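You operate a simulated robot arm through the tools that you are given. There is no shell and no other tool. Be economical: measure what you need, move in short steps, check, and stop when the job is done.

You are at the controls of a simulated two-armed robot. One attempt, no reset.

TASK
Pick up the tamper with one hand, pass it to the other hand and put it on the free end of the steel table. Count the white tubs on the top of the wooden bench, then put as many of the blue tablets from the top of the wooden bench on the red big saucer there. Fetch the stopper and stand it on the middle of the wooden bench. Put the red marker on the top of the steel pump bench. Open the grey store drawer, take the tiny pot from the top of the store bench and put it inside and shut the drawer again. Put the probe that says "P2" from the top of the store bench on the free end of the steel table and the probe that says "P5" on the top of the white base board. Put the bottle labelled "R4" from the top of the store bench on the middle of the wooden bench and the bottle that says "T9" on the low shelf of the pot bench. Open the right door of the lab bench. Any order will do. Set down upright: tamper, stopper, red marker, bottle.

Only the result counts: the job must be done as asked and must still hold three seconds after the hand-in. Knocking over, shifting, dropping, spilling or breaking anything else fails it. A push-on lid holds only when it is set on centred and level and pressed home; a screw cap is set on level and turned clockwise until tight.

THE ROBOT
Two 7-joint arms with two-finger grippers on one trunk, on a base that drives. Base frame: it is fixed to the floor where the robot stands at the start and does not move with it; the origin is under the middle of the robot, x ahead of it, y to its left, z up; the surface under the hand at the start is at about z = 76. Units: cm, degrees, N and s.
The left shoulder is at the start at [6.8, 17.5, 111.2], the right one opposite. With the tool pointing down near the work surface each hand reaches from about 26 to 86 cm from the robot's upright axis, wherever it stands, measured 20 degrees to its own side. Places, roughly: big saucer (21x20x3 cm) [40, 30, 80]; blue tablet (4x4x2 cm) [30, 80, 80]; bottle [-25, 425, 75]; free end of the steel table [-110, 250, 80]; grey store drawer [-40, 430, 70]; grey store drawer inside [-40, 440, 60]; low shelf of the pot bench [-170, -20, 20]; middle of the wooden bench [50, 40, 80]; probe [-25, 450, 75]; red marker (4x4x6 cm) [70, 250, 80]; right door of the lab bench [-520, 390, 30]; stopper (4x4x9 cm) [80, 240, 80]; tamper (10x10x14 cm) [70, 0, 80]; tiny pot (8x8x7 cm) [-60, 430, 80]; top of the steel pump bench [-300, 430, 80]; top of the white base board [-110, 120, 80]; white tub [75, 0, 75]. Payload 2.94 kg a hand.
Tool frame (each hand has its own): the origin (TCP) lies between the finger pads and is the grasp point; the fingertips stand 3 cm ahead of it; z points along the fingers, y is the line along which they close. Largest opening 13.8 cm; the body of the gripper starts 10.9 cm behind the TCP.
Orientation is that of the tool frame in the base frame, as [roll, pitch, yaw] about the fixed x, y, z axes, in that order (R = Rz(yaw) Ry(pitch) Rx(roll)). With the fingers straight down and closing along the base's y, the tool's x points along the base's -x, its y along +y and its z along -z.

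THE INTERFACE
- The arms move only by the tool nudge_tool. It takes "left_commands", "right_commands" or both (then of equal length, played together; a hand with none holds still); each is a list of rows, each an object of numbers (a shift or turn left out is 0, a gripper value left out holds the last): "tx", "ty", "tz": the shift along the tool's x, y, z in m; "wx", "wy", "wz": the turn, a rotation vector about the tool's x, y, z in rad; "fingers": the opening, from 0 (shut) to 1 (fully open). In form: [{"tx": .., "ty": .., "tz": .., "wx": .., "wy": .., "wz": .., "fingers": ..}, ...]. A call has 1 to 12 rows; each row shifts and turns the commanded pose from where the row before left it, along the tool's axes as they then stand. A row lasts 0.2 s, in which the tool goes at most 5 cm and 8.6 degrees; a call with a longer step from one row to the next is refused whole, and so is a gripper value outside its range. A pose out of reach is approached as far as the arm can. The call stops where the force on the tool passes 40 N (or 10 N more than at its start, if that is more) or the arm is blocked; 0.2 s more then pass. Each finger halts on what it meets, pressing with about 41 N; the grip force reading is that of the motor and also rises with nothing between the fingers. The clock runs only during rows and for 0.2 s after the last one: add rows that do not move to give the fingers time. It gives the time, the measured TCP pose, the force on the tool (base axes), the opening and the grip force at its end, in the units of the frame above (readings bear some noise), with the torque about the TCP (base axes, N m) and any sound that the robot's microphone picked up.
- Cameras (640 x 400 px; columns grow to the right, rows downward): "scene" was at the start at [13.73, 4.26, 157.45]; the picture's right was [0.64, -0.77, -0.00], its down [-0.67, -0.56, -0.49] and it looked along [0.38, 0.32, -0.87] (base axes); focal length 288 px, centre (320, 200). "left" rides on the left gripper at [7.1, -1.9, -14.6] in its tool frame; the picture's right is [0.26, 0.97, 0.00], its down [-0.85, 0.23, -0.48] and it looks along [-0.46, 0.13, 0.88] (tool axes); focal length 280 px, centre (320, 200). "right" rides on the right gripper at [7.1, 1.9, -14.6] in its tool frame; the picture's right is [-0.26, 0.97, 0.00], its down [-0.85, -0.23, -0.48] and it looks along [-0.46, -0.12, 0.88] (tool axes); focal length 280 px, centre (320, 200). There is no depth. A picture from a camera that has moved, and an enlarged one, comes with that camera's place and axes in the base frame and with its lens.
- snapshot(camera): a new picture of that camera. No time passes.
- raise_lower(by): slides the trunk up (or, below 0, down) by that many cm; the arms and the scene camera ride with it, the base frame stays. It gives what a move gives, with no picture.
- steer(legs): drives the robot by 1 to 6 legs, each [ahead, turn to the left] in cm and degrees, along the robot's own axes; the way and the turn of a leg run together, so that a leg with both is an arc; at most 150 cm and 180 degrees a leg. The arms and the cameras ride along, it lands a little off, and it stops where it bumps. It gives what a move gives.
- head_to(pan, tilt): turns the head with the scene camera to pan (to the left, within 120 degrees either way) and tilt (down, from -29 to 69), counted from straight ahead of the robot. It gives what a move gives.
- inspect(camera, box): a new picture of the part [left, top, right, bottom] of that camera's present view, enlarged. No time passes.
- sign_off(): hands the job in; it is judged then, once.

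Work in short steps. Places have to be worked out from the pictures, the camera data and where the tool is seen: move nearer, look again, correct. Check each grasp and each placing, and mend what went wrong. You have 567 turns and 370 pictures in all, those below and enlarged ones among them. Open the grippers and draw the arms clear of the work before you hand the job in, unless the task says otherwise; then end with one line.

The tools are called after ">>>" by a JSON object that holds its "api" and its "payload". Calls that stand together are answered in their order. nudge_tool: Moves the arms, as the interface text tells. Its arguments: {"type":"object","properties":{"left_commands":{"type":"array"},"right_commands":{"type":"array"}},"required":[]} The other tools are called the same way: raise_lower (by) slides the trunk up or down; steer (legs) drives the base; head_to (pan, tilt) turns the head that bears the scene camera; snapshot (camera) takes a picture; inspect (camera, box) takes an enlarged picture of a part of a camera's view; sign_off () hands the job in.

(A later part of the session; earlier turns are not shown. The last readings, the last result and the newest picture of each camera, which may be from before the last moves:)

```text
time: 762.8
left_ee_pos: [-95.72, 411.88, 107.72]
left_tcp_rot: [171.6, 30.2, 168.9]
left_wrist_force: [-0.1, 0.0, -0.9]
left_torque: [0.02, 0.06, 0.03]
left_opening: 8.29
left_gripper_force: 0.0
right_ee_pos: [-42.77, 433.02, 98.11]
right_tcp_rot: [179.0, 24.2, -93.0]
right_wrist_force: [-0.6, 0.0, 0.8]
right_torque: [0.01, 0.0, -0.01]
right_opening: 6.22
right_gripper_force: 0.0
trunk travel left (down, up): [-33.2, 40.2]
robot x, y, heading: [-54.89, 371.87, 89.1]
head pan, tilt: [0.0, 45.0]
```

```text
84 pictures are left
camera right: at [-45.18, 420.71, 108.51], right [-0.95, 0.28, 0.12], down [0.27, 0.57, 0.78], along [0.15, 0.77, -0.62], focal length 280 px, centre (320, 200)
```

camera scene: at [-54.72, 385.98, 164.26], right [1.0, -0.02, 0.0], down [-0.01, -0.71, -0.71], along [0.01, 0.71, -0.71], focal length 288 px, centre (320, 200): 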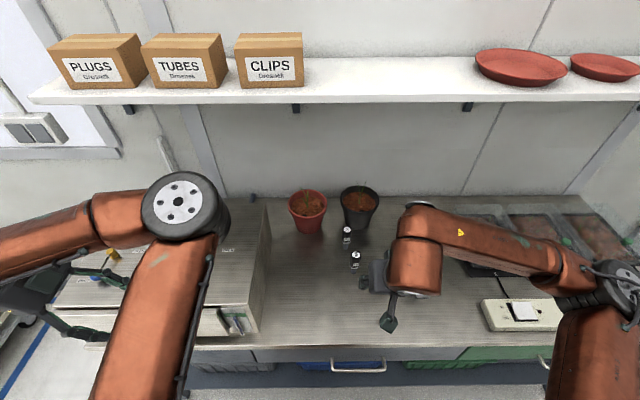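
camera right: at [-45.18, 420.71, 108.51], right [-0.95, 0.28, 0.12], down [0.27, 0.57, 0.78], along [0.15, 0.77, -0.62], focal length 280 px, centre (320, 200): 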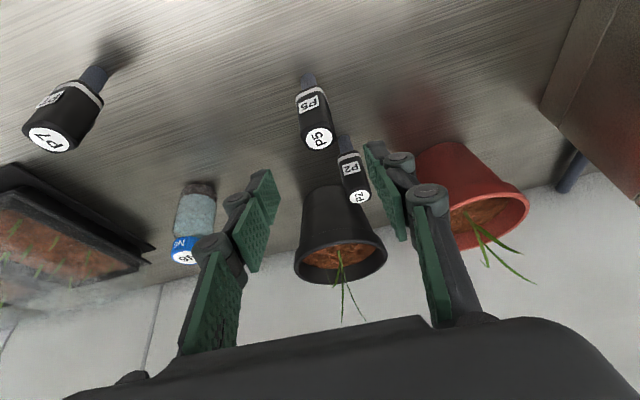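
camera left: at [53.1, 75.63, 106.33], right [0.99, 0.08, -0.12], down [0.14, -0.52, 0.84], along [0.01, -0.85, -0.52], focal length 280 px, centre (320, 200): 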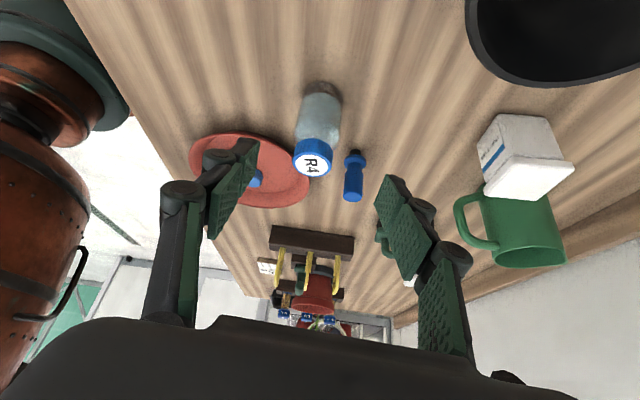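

I correct by (+0.6,−1.8) and advance.

>>> {"api": "nudge_tool", "payload": {"right_commands": [{"tx": 0.016, "ty": -0.007, "tz": -0.0073}, {"tz": 0.03}, {"tz": 0.03}, {"tz": 0.03}, {}]}}

>>> {"api": "snapshot", "payload": {"camera": "right"}}

```text
time: 764.0
left_ee_pos: [-95.77, 411.86, 107.6]
left_tcp_rot: [171.5, 30.2, 168.9]
left_wrist_force: [-0.1, -0.9, -0.2]
left_torque: [0.04, 0.0, 0.0]
left_opening: 8.29
left_gripper_force: 0.1
right_ee_pos: [-42.17, 434.86, 89.61]
right_tcp_rot: [179.0, 24.2, -93.1]
right_wrist_force: [0.7, 0.5, 0.9]
right_torque: [-0.01, 0.01, 0.03]
right_opening: 6.24
right_gripper_force: 0.0
trunk travel left (down, up): [-33.2, 40.2]
robot x, y, heading: [-55.07, 372.47, 88.9]
head pan, tilt: [0.0, 45.0]
```

```text
83 pictures are left
camera right: at [-44.49, 422.52, 100.1], right [-0.95, 0.28, 0.12], down [0.27, 0.57, 0.78], along [0.15, 0.77, -0.62], focal length 280 px, centre (320, 200)
```

right: 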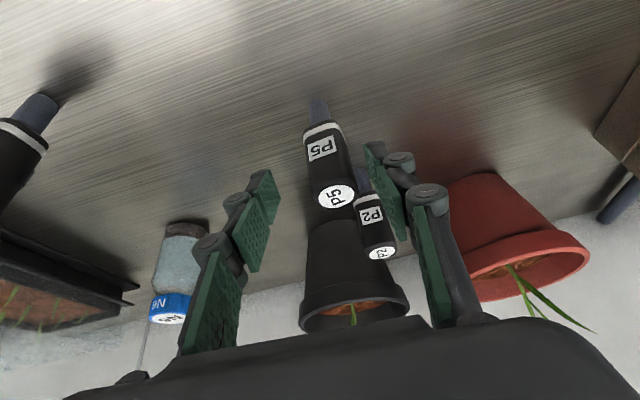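

>>> {"api": "nudge_tool", "payload": {"right_commands": [{"tz": 0.025, "ty": 0.003}, {"tz": 0.02}, {"fingers": 0.0}, {}, {}, {}, {}, {}]}}

>>> {"api": "snapshot", "payload": {"camera": "right"}}

```text
time: 765.8
left_ee_pos: [-95.91, 411.88, 107.61]
left_tcp_rot: [171.6, 30.1, 168.9]
left_wrist_force: [-0.8, 0.2, -0.4]
left_torque: [0.01, 0.02, 0.0]
left_opening: 8.29
left_gripper_force: 0.1
right_ee_pos: [-42.44, 436.61, 85.61]
right_tcp_rot: [179.1, 24.1, -93.0]
right_wrist_force: [-0.3, -0.1, -0.8]
right_torque: [0.0, 0.01, 0.01]
right_opening: 2.9
right_gripper_force: 41.3
trunk travel left (down, up): [-33.2, 40.2]
robot x, y, heading: [-55.25, 372.16, 89.0]
head pan, tilt: [0.0, 45.0]
```

```text
82 pictures are left
camera right: at [-44.83, 424.35, 96.05], right [-0.95, 0.28, 0.12], down [0.27, 0.57, 0.78], along [0.15, 0.77, -0.62], focal length 280 px, centre (320, 200)
```

right: 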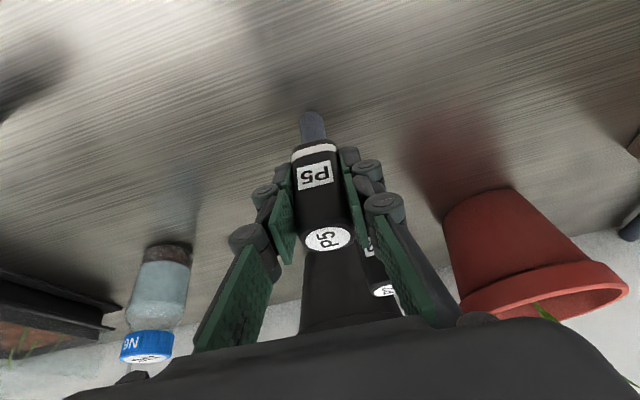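

P5 gripped. I lift, draw back, and then drive to the steel table's white base board.

>>> {"api": "nudge_tool", "payload": {"right_commands": [{"tx": -0.006, "tz": -0.0137}, {"tx": -0.0122, "tz": -0.0274}, {"tx": -0.0122, "tz": -0.0274}, {"tx": -0.0122, "tz": -0.0274}, {"tx": -0.0122, "tz": -0.0274}, {"tx": -0.0122, "tz": -0.0274}, {"tx": -0.0122, "tz": -0.0274}, {"tx": 0.0274, "tz": -0.0122}, {"tx": 0.0274, "tz": -0.0122, "ty": -0.02}, {"tx": 0.0274, "tz": -0.0122, "ty": -0.03}, {"tx": 0.0274, "tz": -0.0122, "ty": -0.03}, {"tx": 0.0274, "tz": -0.0122, "ty": -0.03}]}}

>>> {"api": "steer", "payload": {"legs": [[-32, 0]]}}

>>> {"api": "head_to", "payload": {"pan": 0, "tilt": 40}}

>>> {"api": "head_to", "payload": {"pan": 0, "tilt": 45}}

>>> {"api": "steer", "payload": {"legs": [[0, -172]]}}

>>> {"api": "steer", "payload": {"legs": [[140, 0]]}}

>>> {"api": "steer", "payload": {"legs": [[75, 0]]}}

>>> {"api": "snapshot", "payload": {"camera": "scene"}}

```text
time: 768.4
left_ee_pos: [-95.73, 411.79, 107.78]
left_tcp_rot: [171.6, 30.2, 168.9]
left_wrist_force: [0.4, 0.2, 0.4]
left_torque: [0.04, 0.05, -0.01]
left_opening: 8.3
left_gripper_force: 0.0
right_ee_pos: [-31.73, 421.09, 104.78]
right_tcp_rot: [179.0, 24.3, -93.1]
right_wrist_force: [-0.8, -0.2, -0.6]
right_torque: [0.03, 0.01, 0.04]
right_opening: 2.91
right_gripper_force: 40.9
trunk travel left (down, up): [-33.2, 40.2]
robot x, y, heading: [-55.3, 372.25, 88.8]
head pan, tilt: [0.0, 45.0]
```

```text
time: 770.5
left_ee_pos: [-96.36, 379.98, 107.68]
left_tcp_rot: [171.5, 30.2, 168.8]
left_wrist_force: [-1.0, -0.5, 0.5]
left_torque: [0.09, 0.0, 0.0]
left_opening: 8.29
left_gripper_force: 0.0
right_ee_pos: [-32.25, 389.26, 104.98]
right_tcp_rot: [179.0, 24.2, -93.2]
right_wrist_force: [-0.4, -0.3, -1.1]
right_torque: [0.02, 0.0, 0.02]
right_opening: 2.88
right_gripper_force: 40.9
trunk travel left (down, up): [-33.2, 40.2]
robot x, y, heading: [-55.8, 340.24, 89.1]
head pan, tilt: [0.0, 45.0]
```

```text
time: 771.2
left_ee_pos: [-96.31, 380.03, 107.62]
left_tcp_rot: [171.7, 30.2, 169.0]
left_wrist_force: [-0.4, -0.1, 0.1]
left_torque: [-0.01, 0.02, -0.01]
left_opening: 8.27
left_gripper_force: 0.0
right_ee_pos: [-32.4, 389.41, 104.79]
right_tcp_rot: [178.9, 24.1, -93.2]
right_wrist_force: [0.5, 0.3, -0.3]
right_torque: [-0.01, -0.01, 0.02]
right_opening: 2.88
right_gripper_force: 41.4
trunk travel left (down, up): [-33.2, 40.2]
robot x, y, heading: [-55.84, 340.36, 89.1]
head pan, tilt: [0.0, 40.0]
```

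```text
time: 771.9
left_ee_pos: [-96.29, 380.1, 107.71]
left_tcp_rot: [171.6, 30.3, 168.9]
left_wrist_force: [0.3, -0.2, -0.3]
left_torque: [-0.02, 0.0, 0.03]
left_opening: 8.29
left_gripper_force: 0.1
right_ee_pos: [-32.31, 389.24, 104.92]
right_tcp_rot: [179.0, 24.2, -93.1]
right_wrist_force: [0.2, -0.1, -0.3]
right_torque: [0.05, -0.03, 0.02]
right_opening: 2.87
right_gripper_force: 40.9
trunk travel left (down, up): [-33.2, 40.2]
robot x, y, heading: [-55.79, 340.04, 88.9]
head pan, tilt: [0.0, 45.0]
```

```text
time: 779.3
left_ee_pos: [-9.95, 306.49, 107.75]
left_tcp_rot: [171.6, 30.1, -3.2]
left_wrist_force: [-0.2, 0.3, 0.0]
left_torque: [-0.02, 0.01, 0.0]
left_opening: 8.27
left_gripper_force: 0.0
right_ee_pos: [-72.01, 288.55, 104.73]
right_tcp_rot: [179.0, 24.1, 94.8]
right_wrist_force: [0.3, 0.6, -0.3]
right_torque: [0.04, -0.03, 0.0]
right_opening: 2.9
right_gripper_force: 40.9
trunk travel left (down, up): [-33.2, 40.2]
robot x, y, heading: [-55.96, 340.0, -83.0]
head pan, tilt: [0.0, 45.0]
```

```text
time: 786.2
left_ee_pos: [5.13, 168.39, 107.72]
left_tcp_rot: [171.6, 30.2, -4.2]
left_wrist_force: [1.0, -0.4, 0.5]
left_torque: [0.01, -0.01, -0.01]
left_opening: 8.3
left_gripper_force: 0.2
right_ee_pos: [-57.03, 151.35, 104.75]
right_tcp_rot: [178.9, 24.2, 94.0]
right_wrist_force: [0.2, -0.3, -1.3]
right_torque: [-0.01, 0.0, 0.0]
right_opening: 2.89
right_gripper_force: 40.9
trunk travel left (down, up): [-33.2, 40.2]
robot x, y, heading: [-39.97, 202.88, -83.8]
head pan, tilt: [0.0, 45.0]
```

```text
time: 790.3
left_ee_pos: [13.92, 92.38, 107.62]
left_tcp_rot: [171.6, 30.2, -3.6]
left_wrist_force: [0.1, -0.7, 0.4]
left_torque: [0.01, 0.02, 0.02]
left_opening: 8.29
left_gripper_force: 0.0
right_ee_pos: [-48.29, 74.81, 104.93]
right_tcp_rot: [179.0, 24.1, 94.5]
right_wrist_force: [0.5, 0.6, -1.1]
right_torque: [0.0, -0.01, -0.02]
right_opening: 2.91
right_gripper_force: 40.4
trunk travel left (down, up): [-33.2, 40.2]
robot x, y, heading: [-31.75, 126.45, -83.5]
head pan, tilt: [0.0, 45.0]
```

```text
81 pictures are left
camera scene: at [-29.92, 112.72, 164.24], right [-0.99, -0.11, 0.0], down [-0.08, 0.7, -0.71], along [0.08, -0.7, -0.71], focal length 288 px, centre (320, 200)
```

scene: 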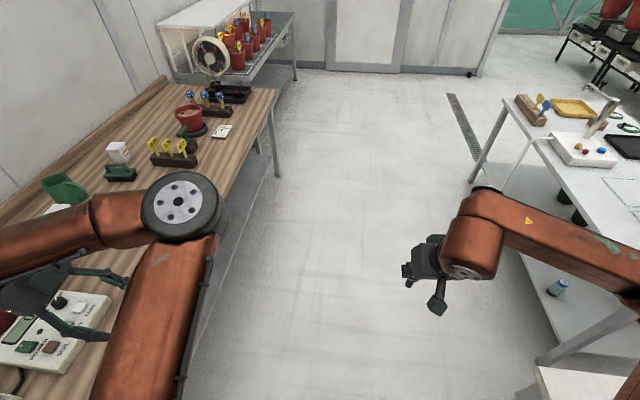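

>>> {"api": "steer", "payload": {"legs": [[20, 0]]}}

>>> {"api": "steer", "payload": {"legs": [[0, -96]]}}

>>> {"api": "head_to", "payload": {"pan": -10, "tilt": 45}}

>>> {"api": "snapshot", "payload": {"camera": "scene"}}

```text
time: 791.9
left_ee_pos: [15.92, 72.63, 107.68]
left_tcp_rot: [171.6, 30.2, -3.9]
left_wrist_force: [0.0, 0.3, 0.6]
left_torque: [0.0, 0.0, -0.01]
left_opening: 8.27
left_gripper_force: 0.1
right_ee_pos: [-46.38, 55.35, 104.91]
right_tcp_rot: [179.0, 24.1, 94.2]
right_wrist_force: [0.6, -0.4, -0.2]
right_torque: [0.02, -0.02, 0.01]
right_opening: 2.92
right_gripper_force: 41.1
trunk travel left (down, up): [-33.2, 40.2]
robot x, y, heading: [-29.0, 106.69, -83.7]
head pan, tilt: [0.0, 45.0]
```

```text
time: 796.4
left_ee_pos: [-68.49, 65.52, 107.6]
left_tcp_rot: [171.5, 30.1, -100.1]
left_wrist_force: [-0.4, -0.4, 0.1]
left_torque: [-0.02, 0.0, 0.03]
left_opening: 8.27
left_gripper_force: 0.0
right_ee_pos: [-78.79, 129.39, 104.8]
right_tcp_rot: [179.1, 24.1, -2.1]
right_wrist_force: [-0.4, 0.2, 0.1]
right_torque: [-0.01, 0.0, 0.02]
right_opening: 2.91
right_gripper_force: 40.7
trunk travel left (down, up): [-33.2, 40.2]
robot x, y, heading: [-29.32, 106.82, -180.0]
head pan, tilt: [0.0, 45.0]
```

```text
time: 797.1
left_ee_pos: [-68.4, 65.59, 107.6]
left_tcp_rot: [171.6, 30.2, -100.1]
left_wrist_force: [-0.6, -0.7, 0.1]
left_torque: [-0.02, -0.03, 0.03]
left_opening: 8.3
left_gripper_force: 0.1
right_ee_pos: [-78.71, 129.31, 104.77]
right_tcp_rot: [179.0, 24.1, -2.1]
right_wrist_force: [-0.1, -0.3, -0.9]
right_torque: [0.01, 0.0, 0.03]
right_opening: 2.9
right_gripper_force: 41.0
trunk travel left (down, up): [-33.2, 40.2]
robot x, y, heading: [-29.72, 107.1, -180.2]
head pan, tilt: [-10.0, 45.0]
```

```text
80 pictures are left
camera scene: at [-42.98, 108.26, 164.25], right [0.17, 0.98, 0.0], down [0.7, -0.12, -0.71], along [-0.7, 0.12, -0.71], focal length 288 px, centre (320, 200)
```

scene: 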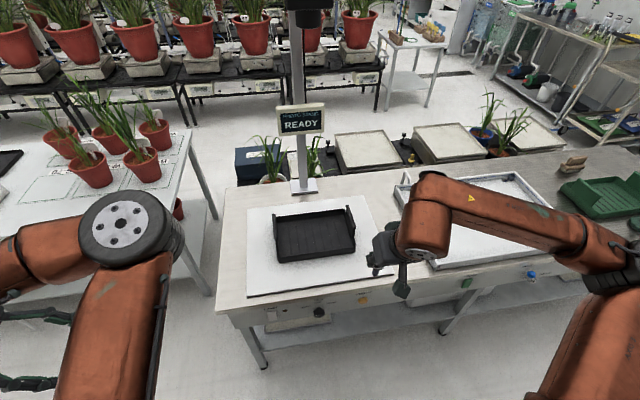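

The base board has a free front strip at x −98…−89. I bring P5 over (−93.5,124) and look.

>>> {"api": "nudge_tool", "payload": {"right_commands": [{"tx": -0.0223, "ty": 0.0097, "tz": 0.01}, {"tx": -0.0223, "ty": 0.0097, "tz": 0.01}, {"tx": -0.0223, "ty": 0.0097, "tz": 0.01}, {"tx": -0.0223, "ty": 0.0097, "tz": 0.01}, {"tx": -0.0223, "ty": 0.0097, "tz": 0.01}, {"tx": -0.0223, "ty": 0.0097, "tz": 0.01}, {"tx": 0.01, "tz": 0.023}, {"tx": 0.01, "tz": 0.023}, {"tx": 0.01, "tz": 0.023}, {"tx": 0.01, "tz": 0.023}, {}]}}

>>> {"api": "snapshot", "payload": {"camera": "right"}}

>>> {"api": "snapshot", "payload": {"camera": "scene"}}

```text
time: 799.5
left_ee_pos: [-68.42, 65.47, 107.71]
left_tcp_rot: [171.6, 30.1, -100.1]
left_wrist_force: [1.2, 0.5, 0.2]
left_torque: [0.02, 0.01, 0.0]
left_opening: 8.25
left_gripper_force: 0.1
right_ee_pos: [-93.69, 123.76, 94.95]
right_tcp_rot: [179.0, 24.1, -1.9]
right_wrist_force: [1.0, -0.6, -0.7]
right_torque: [-0.02, 0.01, 0.02]
right_opening: 2.88
right_gripper_force: 41.0
trunk travel left (down, up): [-33.2, 40.2]
robot x, y, heading: [-29.0, 107.03, -179.9]
head pan, tilt: [-10.0, 45.0]
```

```text
79 pictures are left
camera right: at [-81.32, 121.61, 105.34], right [-0.27, -0.96, 0.12], down [-0.57, 0.26, 0.78], along [-0.78, 0.14, -0.62], focal length 280 px, centre (320, 200)
```

right: 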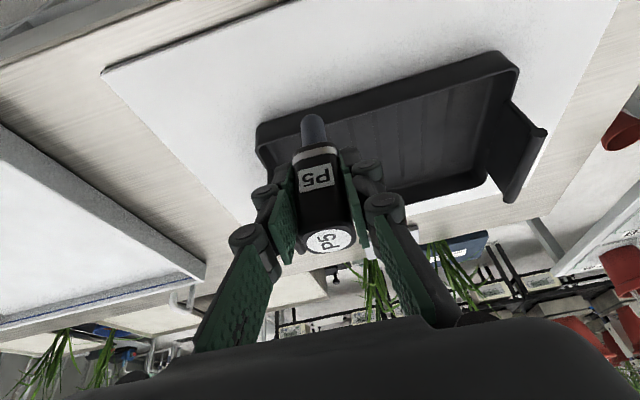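

```text
78 pictures are left
camera scene: at [-42.95, 108.26, 164.26], right [0.17, 0.98, 0.0], down [0.7, -0.12, -0.71], along [-0.7, 0.12, -0.71], focal length 288 px, centre (320, 200)
```

scene: 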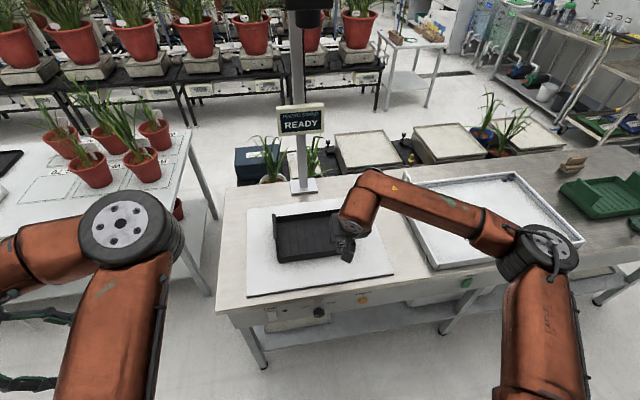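

Landing point is mid-strip. I lower.

>>> {"api": "nudge_tool", "payload": {"right_commands": [{"tx": 0.01, "tz": 0.023}, {"tx": 0.01, "tz": 0.023}, {"tx": 0.008, "tz": 0.0183}, {"tx": 0.002, "tz": 0.0046}, {}]}}

>>> {"api": "nudge_tool", "payload": {"right_commands": [{"tx": 0.0012, "tz": 0.0027}, {"tx": 0.0012, "tz": 0.0027}, {}]}}

>>> {"api": "nudge_tool", "payload": {"right_commands": [{"tx": 0.0012, "tz": 0.0027}, {"tx": 0.0012, "tz": 0.0027}, {}]}}

```text
time: 800.7
left_ee_pos: [-68.4, 65.49, 107.54]
left_tcp_rot: [171.7, 30.3, -100.1]
left_wrist_force: [0.5, 1.2, 0.4]
left_torque: [-0.03, 0.03, 0.0]
left_opening: 8.28
left_gripper_force: 0.1
right_ee_pos: [-93.86, 123.73, 87.15]
right_tcp_rot: [179.1, 24.0, -2.3]
right_wrist_force: [0.1, -0.2, 0.3]
right_torque: [0.01, -0.01, 0.01]
right_opening: 2.94
right_gripper_force: 41.3
trunk travel left (down, up): [-33.2, 40.2]
robot x, y, heading: [-29.68, 106.84, -180.3]
head pan, tilt: [-10.0, 45.0]
```

```text
time: 801.5
left_ee_pos: [-68.4, 65.56, 107.53]
left_tcp_rot: [171.6, 30.1, -100.2]
left_wrist_force: [-0.3, -0.5, 0.0]
left_torque: [0.01, -0.02, -0.01]
left_opening: 8.29
left_gripper_force: 0.1
right_ee_pos: [-93.88, 123.84, 86.68]
right_tcp_rot: [179.0, 24.1, -2.1]
right_wrist_force: [0.4, -0.1, -0.6]
right_torque: [0.03, 0.01, 0.02]
right_opening: 2.9
right_gripper_force: 41.1
trunk travel left (down, up): [-33.2, 40.2]
robot x, y, heading: [-29.52, 107.01, -180.1]
head pan, tilt: [-10.0, 45.0]
```

```text
time: 802.3
left_ee_pos: [-68.53, 65.54, 107.64]
left_tcp_rot: [171.6, 30.1, -100.1]
left_wrist_force: [0.0, 0.3, 0.3]
left_torque: [-0.01, 0.02, 0.0]
left_opening: 8.28
left_gripper_force: 0.0
right_ee_pos: [-93.84, 123.69, 86.06]
right_tcp_rot: [179.0, 24.1, -2.1]
right_wrist_force: [0.2, 0.0, 0.1]
right_torque: [-0.02, -0.02, 0.0]
right_opening: 2.89
right_gripper_force: 41.6
trunk travel left (down, up): [-33.2, 40.2]
robot x, y, heading: [-29.22, 106.66, -180.0]
head pan, tilt: [-10.0, 45.0]
```

>>> {"api": "nudge_tool", "payload": {"right_commands": [{"tx": 0.0012, "tz": 0.0027}, {"tx": 0.0012, "tz": 0.0027}, {}]}}

>>> {"api": "nudge_tool", "payload": {"right_commands": [{"tx": 0.0012, "tz": 0.0027}, {"tx": 0.0012, "tz": 0.0027}, {}]}}

>>> {"api": "nudge_tool", "payload": {"right_commands": [{"tx": 0.0012, "tz": 0.0027}, {"tx": 0.0012, "tz": 0.0027}, {}]}}

>>> {"api": "snapshot", "payload": {"camera": "right"}}

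```text
time: 803.1
left_ee_pos: [-68.55, 65.4, 107.59]
left_tcp_rot: [171.6, 30.2, -100.2]
left_wrist_force: [0.5, 0.0, -0.9]
left_torque: [-0.02, 0.01, 0.01]
left_opening: 8.27
left_gripper_force: 0.2
right_ee_pos: [-93.9, 123.58, 85.58]
right_tcp_rot: [179.0, 24.0, -2.0]
right_wrist_force: [-0.2, 0.4, -0.4]
right_torque: [0.0, 0.0, 0.0]
right_opening: 2.9
right_gripper_force: 40.7
trunk travel left (down, up): [-33.2, 40.2]
robot x, y, heading: [-29.63, 107.09, -179.8]
head pan, tilt: [-10.0, 45.0]
```

```text
time: 803.9
left_ee_pos: [-68.36, 65.53, 107.68]
left_tcp_rot: [171.7, 30.2, -100.1]
left_wrist_force: [0.6, 0.2, 0.4]
left_torque: [0.03, 0.04, -0.01]
left_opening: 8.27
left_gripper_force: 0.0
right_ee_pos: [-93.79, 123.66, 85.12]
right_tcp_rot: [179.0, 24.1, -2.1]
right_wrist_force: [-0.2, -0.5, -0.8]
right_torque: [0.01, 0.03, 0.02]
right_opening: 2.89
right_gripper_force: 40.8
trunk travel left (down, up): [-33.2, 40.2]
robot x, y, heading: [-29.43, 106.55, -180.0]
head pan, tilt: [-10.0, 45.0]
```

```text
time: 804.7
left_ee_pos: [-68.29, 65.5, 107.69]
left_tcp_rot: [171.5, 30.1, -100.2]
left_wrist_force: [-0.4, 0.5, 0.4]
left_torque: [0.0, 0.02, 0.0]
left_opening: 8.29
left_gripper_force: 0.0
right_ee_pos: [-93.73, 123.65, 84.74]
right_tcp_rot: [179.1, 24.4, -2.1]
right_wrist_force: [1.8, 2.6, 18.1]
right_torque: [0.29, -0.09, -0.03]
right_opening: 2.88
right_gripper_force: 40.8
trunk travel left (down, up): [-33.2, 40.2]
robot x, y, heading: [-29.19, 106.96, -180.0]
head pan, tilt: [-10.0, 45.0]
```

```text
77 pictures are left
camera right: at [-81.42, 121.51, 95.16], right [-0.27, -0.96, 0.12], down [-0.57, 0.26, 0.78], along [-0.78, 0.14, -0.61], focal length 280 px, centre (320, 200)
```

right: 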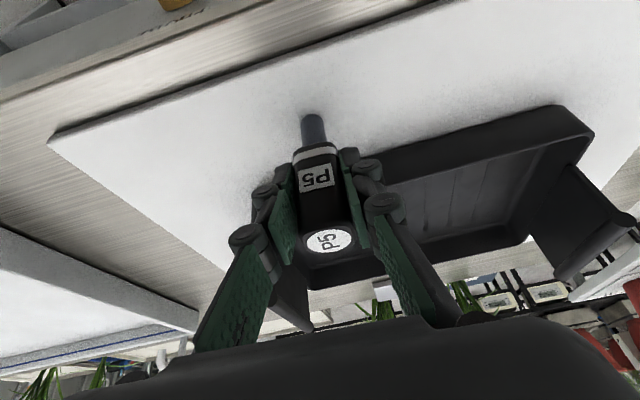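

Contact. I ease 1.5 mm and open.

>>> {"api": "nudge_tool", "payload": {"right_commands": [{"tx": -0.0006, "tz": -0.0014}, {}, {"fingers": 0.4}, {}, {}, {}]}}

>>> {"api": "nudge_tool", "payload": {"right_commands": [{"tz": -0.015}, {"tz": -0.025}, {"tz": -0.03}, {"tz": -0.03}, {"tz": -0.03}, {"tz": -0.03}, {}]}}

>>> {"api": "snapshot", "payload": {"camera": "right"}}

```text
time: 806.1
left_ee_pos: [-68.43, 65.47, 107.54]
left_tcp_rot: [171.6, 30.1, -100.1]
left_wrist_force: [-0.4, 0.5, 0.2]
left_torque: [-0.03, 0.02, -0.01]
left_opening: 8.28
left_gripper_force: 0.0
right_ee_pos: [-93.75, 123.69, 84.53]
right_tcp_rot: [179.1, 24.1, -2.2]
right_wrist_force: [0.0, 0.4, 0.2]
right_torque: [-0.01, -0.03, 0.02]
right_opening: 5.55
right_gripper_force: 0.0
trunk travel left (down, up): [-33.2, 40.2]
robot x, y, heading: [-29.46, 106.91, -179.9]
head pan, tilt: [-10.0, 45.0]
```

```text
time: 807.7
left_ee_pos: [-68.5, 65.5, 107.71]
left_tcp_rot: [171.6, 30.2, -100.1]
left_wrist_force: [-0.1, -0.4, 0.7]
left_torque: [0.02, -0.03, -0.02]
left_opening: 8.24
left_gripper_force: 0.0
right_ee_pos: [-87.31, 123.6, 99.17]
right_tcp_rot: [179.1, 24.1, -2.1]
right_wrist_force: [-0.2, 0.0, -0.1]
right_torque: [-0.04, 0.01, -0.02]
right_opening: 5.52
right_gripper_force: 0.0
trunk travel left (down, up): [-33.2, 40.2]
robot x, y, heading: [-29.34, 106.76, -180.1]
head pan, tilt: [-10.0, 45.0]
```

```text
76 pictures are left
camera right: at [-75.0, 121.45, 109.58], right [-0.27, -0.96, 0.12], down [-0.57, 0.26, 0.78], along [-0.77, 0.14, -0.62], focal length 280 px, centre (320, 200)
```

right: 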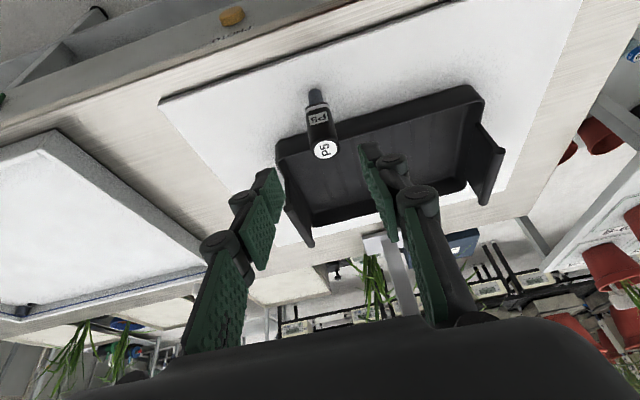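

P5 stands on the base board. I retract and go back for P2.

>>> {"api": "nudge_tool", "payload": {"right_commands": [{"tx": 0.02, "tz": -0.02}, {"tx": 0.025, "tz": -0.015}, {"tx": 0.0274, "tz": -0.0122}, {"tx": 0.0274, "tz": -0.0122}, {}]}}

>>> {"api": "steer", "payload": {"legs": [[0, -88]]}}

>>> {"api": "steer", "payload": {"legs": [[140, 0]]}}

>>> {"api": "steer", "payload": {"legs": [[115, 0]]}}

>>> {"api": "head_to", "payload": {"pan": 0, "tilt": 45}}

>>> {"api": "snapshot", "payload": {"camera": "scene"}}

```text
time: 808.9
left_ee_pos: [-68.4, 65.52, 107.76]
left_tcp_rot: [171.6, 30.2, -100.1]
left_wrist_force: [-0.1, 0.6, 0.4]
left_torque: [-0.03, -0.01, -0.01]
left_opening: 8.28
left_gripper_force: 0.1
right_ee_pos: [-75.78, 123.15, 100.48]
right_tcp_rot: [179.1, 24.1, -2.1]
right_wrist_force: [-0.4, 0.1, -0.4]
right_torque: [-0.01, -0.03, 0.0]
right_opening: 5.51
right_gripper_force: 0.2
trunk travel left (down, up): [-33.2, 40.2]
robot x, y, heading: [-29.21, 106.8, -179.7]
head pan, tilt: [-10.0, 45.0]
```

```text
time: 813.0
left_ee_pos: [-72.95, 143.36, 107.66]
left_tcp_rot: [171.7, 30.2, 173.3]
left_wrist_force: [0.1, 0.0, -0.2]
left_torque: [0.02, 0.01, 0.0]
left_opening: 8.29
left_gripper_force: 0.1
right_ee_pos: [-15.74, 154.2, 100.58]
right_tcp_rot: [179.1, 24.1, -88.7]
right_wrist_force: [-0.2, -0.2, 0.2]
right_torque: [0.0, 0.04, -0.04]
right_opening: 5.53
right_gripper_force: 0.0
trunk travel left (down, up): [-33.2, 40.2]
robot x, y, heading: [-29.25, 106.95, 93.2]
head pan, tilt: [-10.0, 45.0]
```

```text
time: 819.8
left_ee_pos: [-78.53, 281.08, 107.61]
left_tcp_rot: [171.6, 30.2, 171.8]
left_wrist_force: [0.1, 0.8, -0.1]
left_torque: [0.02, 0.01, 0.0]
left_opening: 8.28
left_gripper_force: 0.1
right_ee_pos: [-21.23, 290.43, 100.52]
right_tcp_rot: [179.0, 24.1, -90.1]
right_wrist_force: [0.6, -1.2, 0.0]
right_torque: [0.02, -0.02, -0.03]
right_opening: 5.5
right_gripper_force: 0.0
trunk travel left (down, up): [-33.2, 40.2]
robot x, y, heading: [-35.85, 243.44, 92.2]
head pan, tilt: [-10.0, 45.0]
```

```text
time: 825.6
left_ee_pos: [-81.91, 394.49, 107.57]
left_tcp_rot: [171.6, 30.1, 171.4]
left_wrist_force: [0.4, 0.2, -0.7]
left_torque: [-0.01, 0.0, 0.01]
left_opening: 8.3
left_gripper_force: 0.0
right_ee_pos: [-24.43, 403.33, 100.46]
right_tcp_rot: [179.0, 24.1, -90.5]
right_wrist_force: [0.7, -0.1, 0.0]
right_torque: [0.0, 0.0, 0.0]
right_opening: 5.55
right_gripper_force: 0.0
trunk travel left (down, up): [-33.2, 40.2]
robot x, y, heading: [-39.36, 356.73, 91.5]
head pan, tilt: [-10.0, 45.0]
```

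```text
time: 826.3
left_ee_pos: [-81.74, 394.38, 107.66]
left_tcp_rot: [171.7, 30.2, 171.4]
left_wrist_force: [-0.3, 0.9, 0.4]
left_torque: [-0.03, -0.02, -0.01]
left_opening: 8.28
left_gripper_force: 0.1
right_ee_pos: [-24.37, 403.19, 100.52]
right_tcp_rot: [178.9, 24.1, -90.5]
right_wrist_force: [0.1, -0.2, 0.4]
right_torque: [0.01, 0.0, 0.01]
right_opening: 5.54
right_gripper_force: 0.2
trunk travel left (down, up): [-33.2, 40.2]
robot x, y, heading: [-39.34, 356.4, 91.9]
head pan, tilt: [0.0, 45.0]
```

```text
75 pictures are left
camera scene: at [-39.72, 370.27, 164.25], right [1.0, 0.03, 0.0], down [0.02, -0.71, -0.71], along [-0.02, 0.71, -0.71], focal length 288 px, centre (320, 200)
```

scene: 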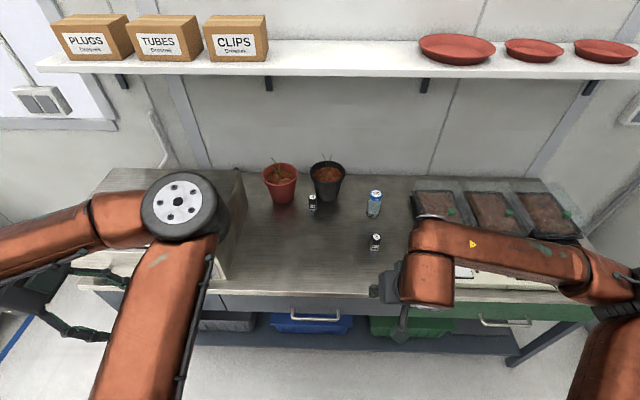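

>>> {"api": "steer", "payload": {"legs": [[0, 30]]}}

>>> {"api": "steer", "payload": {"legs": [[23, 0]]}}

>>> {"api": "steer", "payload": {"legs": [[0, -31]]}}

>>> {"api": "nudge_tool", "payload": {"right_commands": [{"ty": 0.02}, {"ty": 0.02, "tx": -0.015, "tz": 0.004}, {"tx": -0.02, "tz": 0.008, "ty": 0.01}, {"tx": -0.0206, "tz": 0.009}, {}]}}

>>> {"api": "snapshot", "payload": {"camera": "right"}}

```text
time: 828.2
left_ee_pos: [-95.03, 368.36, 107.68]
left_tcp_rot: [171.6, 30.2, -159.0]
left_wrist_force: [-0.2, -0.1, -1.1]
left_torque: [0.05, 0.01, 0.03]
left_opening: 8.28
left_gripper_force: 0.2
right_ee_pos: [-49.52, 404.38, 100.51]
right_tcp_rot: [179.0, 24.1, -60.9]
right_wrist_force: [-0.2, -0.7, -0.1]
right_torque: [0.0, -0.02, -0.03]
right_opening: 5.51
right_gripper_force: 0.1
trunk travel left (down, up): [-33.2, 40.2]
robot x, y, heading: [-39.33, 356.8, 121.0]
head pan, tilt: [0.0, 45.0]
```

```text
time: 829.9
left_ee_pos: [-106.98, 387.92, 107.67]
left_tcp_rot: [171.6, 30.1, -158.8]
left_wrist_force: [-0.6, 0.1, 0.7]
left_torque: [-0.01, -0.01, -0.02]
left_opening: 8.27
left_gripper_force: 0.0
right_ee_pos: [-61.58, 424.15, 100.4]
right_tcp_rot: [178.9, 24.1, -60.8]
right_wrist_force: [-0.6, 0.2, -0.2]
right_torque: [-0.03, -0.04, 0.0]
right_opening: 5.52
right_gripper_force: 0.1
trunk travel left (down, up): [-33.2, 40.2]
robot x, y, heading: [-51.17, 375.93, 121.4]
head pan, tilt: [0.0, 45.0]
```

```text
time: 831.8
left_ee_pos: [-93.01, 414.74, 107.64]
left_tcp_rot: [171.5, 30.3, 170.2]
left_wrist_force: [-0.1, 0.2, -0.8]
left_torque: [-0.02, 0.01, -0.01]
left_opening: 8.29
left_gripper_force: 0.1
right_ee_pos: [-35.31, 422.47, 100.56]
right_tcp_rot: [179.0, 24.1, -91.7]
right_wrist_force: [0.3, -0.4, -0.2]
right_torque: [-0.01, 0.04, 0.03]
right_opening: 5.53
right_gripper_force: 0.0
trunk travel left (down, up): [-33.2, 40.2]
robot x, y, heading: [-51.22, 376.18, 90.6]
head pan, tilt: [0.0, 45.0]
```

```text
time: 833.0
left_ee_pos: [-92.93, 414.74, 107.64]
left_tcp_rot: [171.5, 30.2, 170.3]
left_wrist_force: [-0.6, -1.9, -0.7]
left_torque: [0.0, -0.02, 0.01]
left_opening: 8.27
left_gripper_force: 0.1
right_ee_pos: [-40.38, 428.56, 100.96]
right_tcp_rot: [179.0, 24.0, -91.7]
right_wrist_force: [-0.2, 0.0, -0.1]
right_torque: [-0.01, -0.04, 0.03]
right_opening: 5.54
right_gripper_force: 0.2
trunk travel left (down, up): [-33.2, 40.2]
robot x, y, heading: [-51.05, 375.88, 90.4]
head pan, tilt: [0.0, 45.0]
```

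```text
74 pictures are left
camera right: at [-42.32, 416.15, 111.41], right [-0.96, 0.26, 0.12], down [0.26, 0.57, 0.78], along [0.13, 0.78, -0.62], focal length 280 px, centre (320, 200)
```

right: 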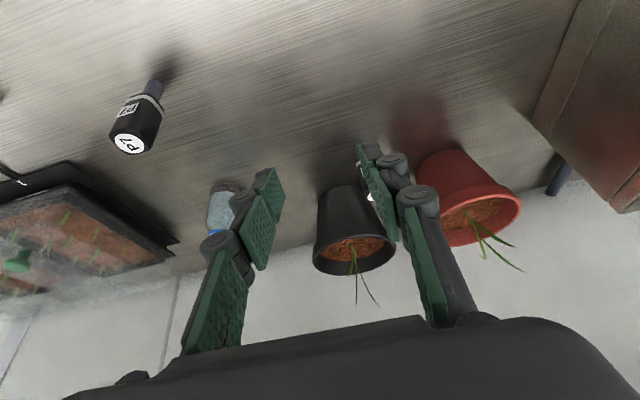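

P2 is hidden behind a finger; I shift left 4 cm and forward for a clear look.

>>> {"api": "nudge_tool", "payload": {"right_commands": [{"ty": 0.02}, {"ty": 0.02}, {"tx": -0.0206, "tz": 0.012}, {"tx": -0.0206, "tz": 0.012}, {"tx": -0.0206, "tz": 0.012}, {}]}}

>>> {"api": "snapshot", "payload": {"camera": "right"}}

```text
time: 834.4
left_ee_pos: [-92.98, 414.64, 107.64]
left_tcp_rot: [171.5, 30.2, 170.3]
left_wrist_force: [-0.2, -0.8, 0.0]
left_torque: [-0.01, -0.03, 0.04]
left_opening: 8.25
left_gripper_force: 0.0
right_ee_pos: [-44.11, 435.67, 100.22]
right_tcp_rot: [179.1, 24.3, -91.7]
right_wrist_force: [-0.1, -0.4, 0.3]
right_torque: [-0.02, 0.01, -0.02]
right_opening: 5.52
right_gripper_force: 0.1
trunk travel left (down, up): [-33.2, 40.2]
robot x, y, heading: [-51.13, 376.11, 90.5]
head pan, tilt: [0.0, 45.0]
```

```text
73 pictures are left
camera right: at [-46.13, 423.43, 110.69], right [-0.96, 0.26, 0.12], down [0.26, 0.57, 0.78], along [0.13, 0.78, -0.62], focal length 280 px, centre (320, 200)
```

right: 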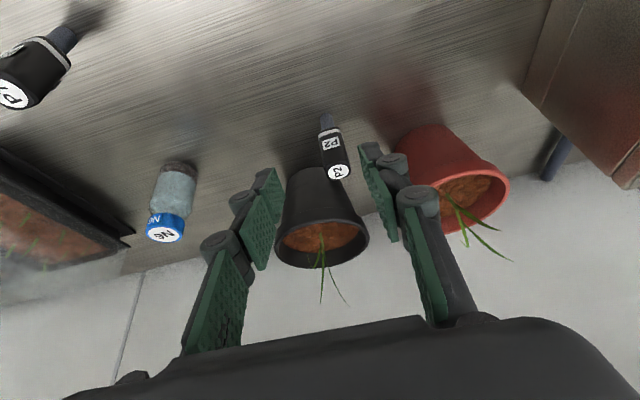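

P2 at (−45,446.8). I move to pre-grasp and then advance.

>>> {"api": "nudge_tool", "payload": {"right_commands": [{"tx": -0.014, "ty": 0.004, "tz": 0.0193}, {"tx": -0.014, "ty": 0.004, "tz": 0.0193}, {"tx": -0.014, "ty": 0.003, "tz": 0.0193}, {"tz": 0.025}, {"tz": 0.025}, {"tz": 0.02}, {}]}}

>>> {"api": "snapshot", "payload": {"camera": "right"}}

```text
time: 836.0
left_ee_pos: [-93.08, 414.68, 107.63]
left_tcp_rot: [171.6, 30.2, 170.3]
left_wrist_force: [0.1, 0.3, 0.7]
left_torque: [0.02, -0.02, -0.01]
left_opening: 8.25
left_gripper_force: 0.1
right_ee_pos: [-45.12, 444.99, 90.29]
right_tcp_rot: [179.1, 24.1, -91.7]
right_wrist_force: [0.0, 0.0, -0.1]
right_torque: [-0.03, 0.0, 0.03]
right_opening: 5.53
right_gripper_force: 0.1
trunk travel left (down, up): [-33.2, 40.2]
robot x, y, heading: [-51.13, 375.84, 90.2]
head pan, tilt: [0.0, 45.0]
```

```text
72 pictures are left
camera right: at [-47.2, 432.63, 100.77], right [-0.96, 0.26, 0.12], down [0.26, 0.57, 0.78], along [0.13, 0.78, -0.62], focal length 280 px, centre (320, 200)
```

right: 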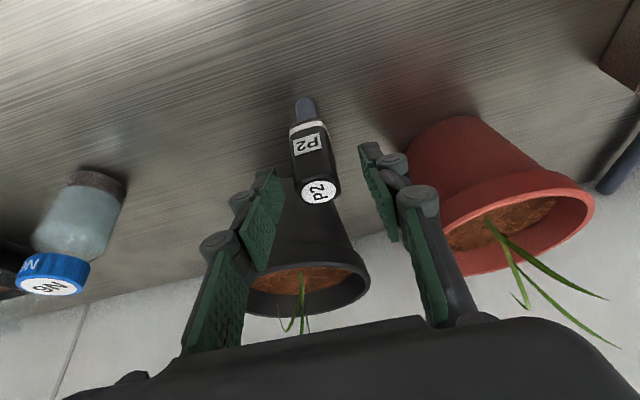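

>>> {"api": "nudge_tool", "payload": {"right_commands": [{"tz": 0.025, "ty": -0.003}, {"tz": 0.024}, {"fingers": 0.0}, {}, {}, {}, {}, {}]}}

>>> {"api": "nudge_tool", "payload": {"right_commands": [{"tx": -0.006, "tz": -0.0137}, {"tx": -0.0122, "tz": -0.0274}, {"tx": -0.0122, "tz": -0.0274}, {"tx": -0.0122, "tz": -0.0274}, {"tx": -0.0122, "tz": -0.0274}, {"tx": -0.0122, "tz": -0.0274}, {"tx": -0.0122, "tz": -0.0274}, {}]}}

>>> {"api": "snapshot", "payload": {"camera": "right"}}

```text
time: 837.8
left_ee_pos: [-93.04, 414.77, 107.61]
left_tcp_rot: [171.7, 30.2, 170.3]
left_wrist_force: [-0.8, 1.0, -0.6]
left_torque: [-0.02, 0.01, -0.02]
left_opening: 8.28
left_gripper_force: 0.1
right_ee_pos: [-44.9, 446.97, 85.85]
right_tcp_rot: [178.9, 24.1, -91.7]
right_wrist_force: [0.5, 0.6, -0.4]
right_torque: [0.01, 0.04, 0.0]
right_opening: 2.91
right_gripper_force: 41.1
trunk travel left (down, up): [-33.2, 40.2]
robot x, y, heading: [-51.39, 376.13, 90.4]
head pan, tilt: [0.0, 45.0]
```

```text
time: 839.6
left_ee_pos: [-92.98, 414.87, 107.65]
left_tcp_rot: [171.6, 30.1, 170.3]
left_wrist_force: [-1.1, -0.5, 1.0]
left_torque: [-0.02, -0.03, -0.01]
left_opening: 8.28
left_gripper_force: 0.0
right_ee_pos: [-44.41, 446.77, 105.3]
right_tcp_rot: [179.0, 24.1, -91.7]
right_wrist_force: [0.9, 0.6, -0.6]
right_torque: [-0.01, 0.04, 0.02]
right_opening: 2.89
right_gripper_force: 40.9
trunk travel left (down, up): [-33.2, 40.2]
robot x, y, heading: [-51.44, 375.96, 90.1]
head pan, tilt: [0.0, 45.0]
```

```text
71 pictures are left
camera right: at [-46.53, 434.41, 115.75], right [-0.96, 0.26, 0.12], down [0.26, 0.58, 0.78], along [0.13, 0.78, -0.62], focal length 280 px, centre (320, 200)
```

right: 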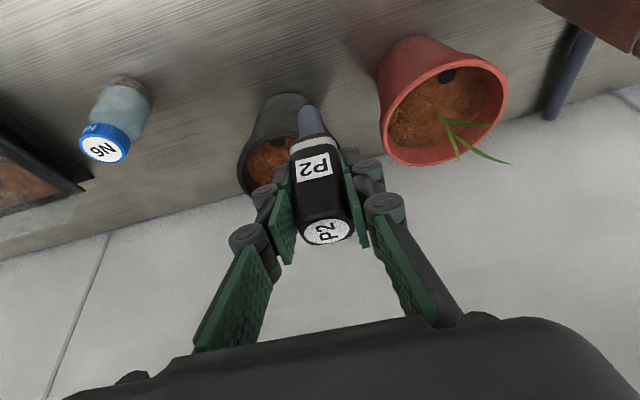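

P2 held. I draw back and drive to the free end of the steel table.

>>> {"api": "nudge_tool", "payload": {"right_commands": [{"tx": 0.0274, "tz": -0.0122}, {"tx": 0.0274, "tz": -0.0122}, {"tx": 0.0274, "tz": -0.0122, "ty": -0.02}, {"tx": 0.0274, "tz": -0.0122, "ty": -0.03}, {"tx": 0.0274, "tz": -0.0122, "ty": -0.03}, {"tx": 0.0274, "tz": -0.0122, "ty": -0.03}, {"tx": 0.0274, "tz": -0.0122}, {}]}}

>>> {"api": "steer", "payload": {"legs": [[-33, 0]]}}

>>> {"api": "head_to", "payload": {"pan": -8, "tilt": 40}}

>>> {"api": "head_to", "payload": {"pan": -8, "tilt": 45}}

>>> {"api": "steer", "payload": {"legs": [[0, -171]]}}

>>> {"api": "steer", "payload": {"legs": [[98, 0]]}}

>>> {"api": "steer", "payload": {"legs": [[0, -99]]}}

>>> {"api": "snapshot", "payload": {"camera": "scene"}}

```text
time: 841.4
left_ee_pos: [-92.96, 414.78, 107.66]
left_tcp_rot: [171.6, 30.2, 170.3]
left_wrist_force: [0.0, -0.4, -0.4]
left_torque: [-0.02, 0.01, 0.02]
left_opening: 8.26
left_gripper_force: 0.0
right_ee_pos: [-34.01, 425.55, 105.2]
right_tcp_rot: [179.0, 24.1, -91.8]
right_wrist_force: [-0.3, 0.2, -0.9]
right_torque: [-0.01, 0.01, 0.02]
right_opening: 2.88
right_gripper_force: 41.2
trunk travel left (down, up): [-33.2, 40.2]
robot x, y, heading: [-51.45, 376.36, 90.4]
head pan, tilt: [0.0, 45.0]
```

```text
time: 843.6
left_ee_pos: [-92.69, 381.9, 107.76]
left_tcp_rot: [171.5, 30.2, 170.4]
left_wrist_force: [0.6, -0.7, 0.5]
left_torque: [0.02, -0.03, 0.04]
left_opening: 8.26
left_gripper_force: 0.1
right_ee_pos: [-33.8, 392.72, 105.4]
right_tcp_rot: [179.1, 24.2, -91.5]
right_wrist_force: [0.5, 0.2, -0.4]
right_torque: [0.04, 0.01, -0.02]
right_opening: 2.88
right_gripper_force: 41.0
trunk travel left (down, up): [-33.2, 40.2]
robot x, y, heading: [-51.01, 343.46, 90.6]
head pan, tilt: [0.0, 45.0]
```

```text
time: 844.3
left_ee_pos: [-92.8, 381.96, 107.63]
left_tcp_rot: [171.6, 30.2, 170.4]
left_wrist_force: [-0.3, 0.4, -0.9]
left_torque: [0.03, -0.01, -0.02]
left_opening: 8.27
left_gripper_force: 0.1
right_ee_pos: [-33.79, 392.98, 105.27]
right_tcp_rot: [178.9, 24.0, -91.6]
right_wrist_force: [0.8, -0.3, -0.7]
right_torque: [-0.01, 0.05, 0.02]
right_opening: 2.88
right_gripper_force: 41.1
trunk travel left (down, up): [-33.2, 40.2]
robot x, y, heading: [-50.95, 343.38, 90.5]
head pan, tilt: [-8.0, 40.0]
```

```text
time: 844.9
left_ee_pos: [-92.79, 381.96, 107.51]
left_tcp_rot: [171.8, 30.2, 170.4]
left_wrist_force: [0.0, -0.7, 1.0]
left_torque: [0.03, 0.01, 0.03]
left_opening: 8.28
left_gripper_force: 0.0
right_ee_pos: [-33.77, 392.84, 105.15]
right_tcp_rot: [179.0, 24.0, -91.5]
right_wrist_force: [0.0, 0.0, -0.2]
right_torque: [-0.01, 0.01, 0.01]
right_opening: 2.87
right_gripper_force: 40.7
trunk travel left (down, up): [-33.2, 40.2]
robot x, y, heading: [-50.9, 343.18, 90.6]
head pan, tilt: [-8.0, 45.0]
```

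```text
time: 852.5
left_ee_pos: [-5.73, 308.78, 107.61]
left_tcp_rot: [171.6, 30.1, -4.0]
left_wrist_force: [-0.7, -0.4, -0.3]
left_torque: [0.05, 0.02, 0.02]
left_opening: 8.25
left_gripper_force: 0.1
right_ee_pos: [-63.45, 292.37, 105.19]
right_tcp_rot: [179.0, 24.1, 93.8]
right_wrist_force: [0.3, -0.7, -0.5]
right_torque: [-0.01, 0.01, 0.02]
right_opening: 2.89
right_gripper_force: 41.1
trunk travel left (down, up): [-33.2, 40.2]
robot x, y, heading: [-51.05, 343.2, -84.0]
head pan, tilt: [-8.0, 45.0]
```

```text
time: 857.6
left_ee_pos: [4.77, 209.93, 107.8]
left_tcp_rot: [171.7, 30.3, -4.1]
left_wrist_force: [0.2, 0.5, -0.3]
left_torque: [-0.02, -0.01, -0.01]
left_opening: 8.26
left_gripper_force: 0.1
right_ee_pos: [-52.99, 193.3, 105.17]
right_tcp_rot: [179.1, 24.1, 93.9]
right_wrist_force: [0.7, 0.5, -1.2]
right_torque: [0.0, 0.0, 0.01]
right_opening: 2.87
right_gripper_force: 40.5
trunk travel left (down, up): [-33.2, 40.2]
robot x, y, heading: [-40.65, 244.82, -83.7]
head pan, tilt: [-8.0, 45.0]
```

```text
time: 862.3
left_ee_pos: [-82.86, 206.24, 107.66]
left_tcp_rot: [171.6, 30.2, -104.7]
left_wrist_force: [-0.8, -0.3, 0.5]
left_torque: [-0.03, 0.0, -0.01]
left_opening: 8.29
left_gripper_force: 0.0
right_ee_pos: [-88.33, 265.95, 105.21]
right_tcp_rot: [179.0, 24.1, -6.7]
right_wrist_force: [-0.5, -0.6, -1.1]
right_torque: [-0.01, 0.0, 0.0]
right_opening: 2.88
right_gripper_force: 41.0
trunk travel left (down, up): [-33.2, 40.2]
robot x, y, heading: [-40.58, 244.71, 175.4]
head pan, tilt: [-8.0, 45.0]
```

```text
70 pictures are left
camera scene: at [-54.06, 246.63, 164.25], right [0.22, 0.98, 0.0], down [0.69, -0.15, -0.71], along [-0.69, 0.15, -0.71], focal length 288 px, centre (320, 200)
```

scene: 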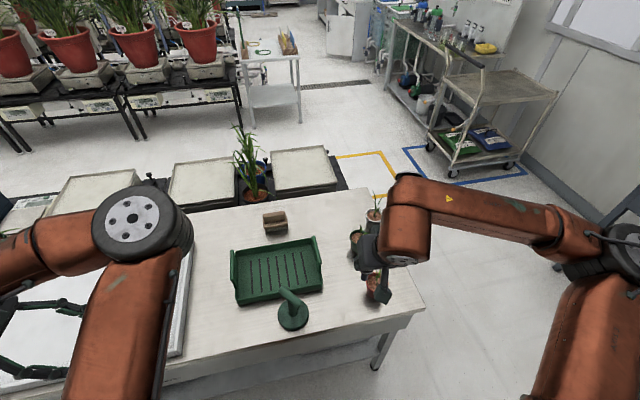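

Great view: tamper stands; free spot for P2 at about (−99,263). I move P2 there and lower partway.

>>> {"api": "nudge_tool", "payload": {"right_commands": [{"tx": -0.0235, "ty": 0.0105, "tz": 0.0105}, {"tx": -0.0235, "ty": 0.0105, "tz": 0.0105}, {"tx": -0.0235, "ty": 0.0105, "tz": 0.0105}, {"tx": -0.0235, "ty": 0.0105, "tz": 0.0105}, {"tx": 0.0106, "tz": 0.0238}, {"tx": 0.0106, "tz": 0.0238}, {"tx": 0.0106, "tz": 0.0238}, {"tx": 0.0106, "tz": 0.0238}, {}]}}

>>> {"api": "snapshot", "payload": {"camera": "right"}}

```text
time: 864.3
left_ee_pos: [-82.81, 206.39, 107.7]
left_tcp_rot: [171.6, 30.1, -104.7]
left_wrist_force: [-0.1, 0.7, -0.6]
left_torque: [-0.01, 0.01, 0.01]
left_opening: 8.26
left_gripper_force: 0.1
right_ee_pos: [-99.21, 262.59, 94.96]
right_tcp_rot: [179.0, 24.1, -6.8]
right_wrist_force: [0.1, -0.6, -0.2]
right_torque: [0.0, 0.04, 0.01]
right_opening: 2.9
right_gripper_force: 40.8
trunk travel left (down, up): [-33.2, 40.2]
robot x, y, heading: [-40.34, 244.32, 175.5]
head pan, tilt: [-8.0, 45.0]
```

```text
69 pictures are left
camera right: at [-87.05, 259.59, 105.46], right [-0.34, -0.93, 0.12], down [-0.55, 0.3, 0.78], along [-0.76, 0.2, -0.62], focal length 280 px, centre (320, 200)
```

right: 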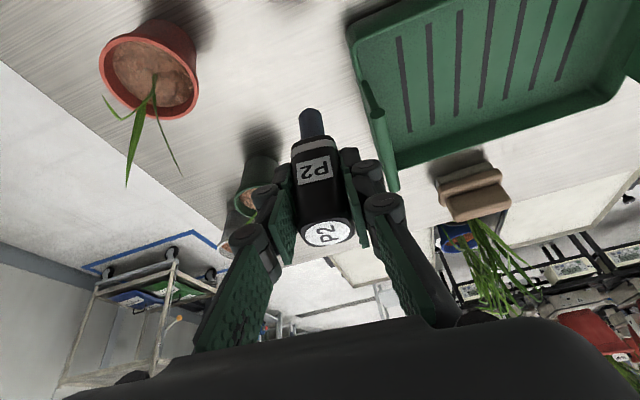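

>>> {"api": "nudge_tool", "payload": {"right_commands": [{"tx": 0.0106, "tz": 0.0238}, {"tx": 0.0106, "tz": 0.0238}, {"tx": 0.0106, "tz": 0.0238}, {"tx": 0.006, "tz": 0.0135}, {}]}}

>>> {"api": "nudge_tool", "payload": {"right_commands": [{"tx": 0.0012, "tz": 0.0027}, {"tx": 0.0012, "tz": 0.0027}, {}]}}

>>> {"api": "nudge_tool", "payload": {"right_commands": [{"tx": 0.0012, "tz": 0.0027}, {"tx": 0.0012, "tz": 0.0027}, {}]}}

```text
time: 865.5
left_ee_pos: [-82.77, 206.32, 107.72]
left_tcp_rot: [171.7, 30.2, -104.7]
left_wrist_force: [0.3, -0.1, -0.6]
left_torque: [0.03, 0.0, 0.04]
left_opening: 8.27
left_gripper_force: 0.0
right_ee_pos: [-99.29, 262.7, 85.62]
right_tcp_rot: [179.0, 24.0, -6.8]
right_wrist_force: [0.0, -0.2, -0.8]
right_torque: [-0.01, -0.01, 0.0]
right_opening: 2.89
right_gripper_force: 41.1
trunk travel left (down, up): [-33.2, 40.2]
robot x, y, heading: [-40.86, 244.11, 175.5]
head pan, tilt: [-8.0, 45.0]
```

```text
time: 866.3
left_ee_pos: [-82.76, 206.38, 107.69]
left_tcp_rot: [171.6, 30.3, -104.8]
left_wrist_force: [0.6, -0.6, -0.6]
left_torque: [0.01, 0.0, -0.01]
left_opening: 8.27
left_gripper_force: 0.0
right_ee_pos: [-99.26, 262.59, 85.08]
right_tcp_rot: [179.0, 24.1, -6.7]
right_wrist_force: [-0.1, -0.8, -0.6]
right_torque: [-0.01, -0.03, -0.01]
right_opening: 2.88
right_gripper_force: 41.2
trunk travel left (down, up): [-33.2, 40.2]
robot x, y, heading: [-40.67, 244.64, 175.5]
head pan, tilt: [-8.0, 45.0]
```

```text
time: 867.1
left_ee_pos: [-82.72, 206.14, 107.63]
left_tcp_rot: [171.6, 30.3, -104.7]
left_wrist_force: [-0.4, -0.2, -0.5]
left_torque: [0.0, -0.02, 0.0]
left_opening: 8.26
left_gripper_force: 0.2
right_ee_pos: [-99.3, 262.53, 84.35]
right_tcp_rot: [179.1, 24.2, -6.7]
right_wrist_force: [0.2, -0.7, -0.3]
right_torque: [0.0, 0.0, 0.02]
right_opening: 2.88
right_gripper_force: 41.2
trunk travel left (down, up): [-33.2, 40.2]
robot x, y, heading: [-40.38, 244.38, 175.7]
head pan, tilt: [-8.0, 45.0]
```

>>> {"api": "nudge_tool", "payload": {"right_commands": [{"tx": 0.0012, "tz": 0.0027}, {"tx": 0.0008, "tz": 0.0018}, {}]}}

>>> {"api": "nudge_tool", "payload": {"right_commands": [{"tx": 0.0008, "tz": 0.0018}, {"tx": 0.0008, "tz": 0.0018}, {}]}}

```text
time: 867.9
left_ee_pos: [-82.79, 206.17, 107.73]
left_tcp_rot: [171.6, 30.1, -104.7]
left_wrist_force: [0.3, 0.0, 0.3]
left_torque: [0.0, 0.03, 0.04]
left_opening: 8.27
left_gripper_force: 0.0
right_ee_pos: [-99.11, 262.57, 83.79]
right_tcp_rot: [179.0, 24.1, -6.7]
right_wrist_force: [0.2, -0.3, 0.1]
right_torque: [-0.01, -0.01, -0.02]
right_opening: 2.9
right_gripper_force: 40.8
trunk travel left (down, up): [-33.2, 40.2]
robot x, y, heading: [-40.61, 244.16, 175.5]
head pan, tilt: [-8.0, 45.0]
```

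```text
time: 868.7
left_ee_pos: [-82.53, 206.27, 107.76]
left_tcp_rot: [171.4, 30.1, -104.8]
left_wrist_force: [-0.2, 0.2, -0.3]
left_torque: [-0.02, -0.02, 0.01]
left_opening: 8.26
left_gripper_force: 0.1
right_ee_pos: [-99.13, 262.58, 83.79]
right_tcp_rot: [178.9, 24.4, -6.6]
right_wrist_force: [4.3, 3.0, 24.4]
right_torque: [0.33, -0.28, -0.03]
right_opening: 2.89
right_gripper_force: 40.6
trunk travel left (down, up): [-33.2, 40.2]
robot x, y, heading: [-40.67, 244.13, 175.3]
head pan, tilt: [-8.0, 45.0]
```

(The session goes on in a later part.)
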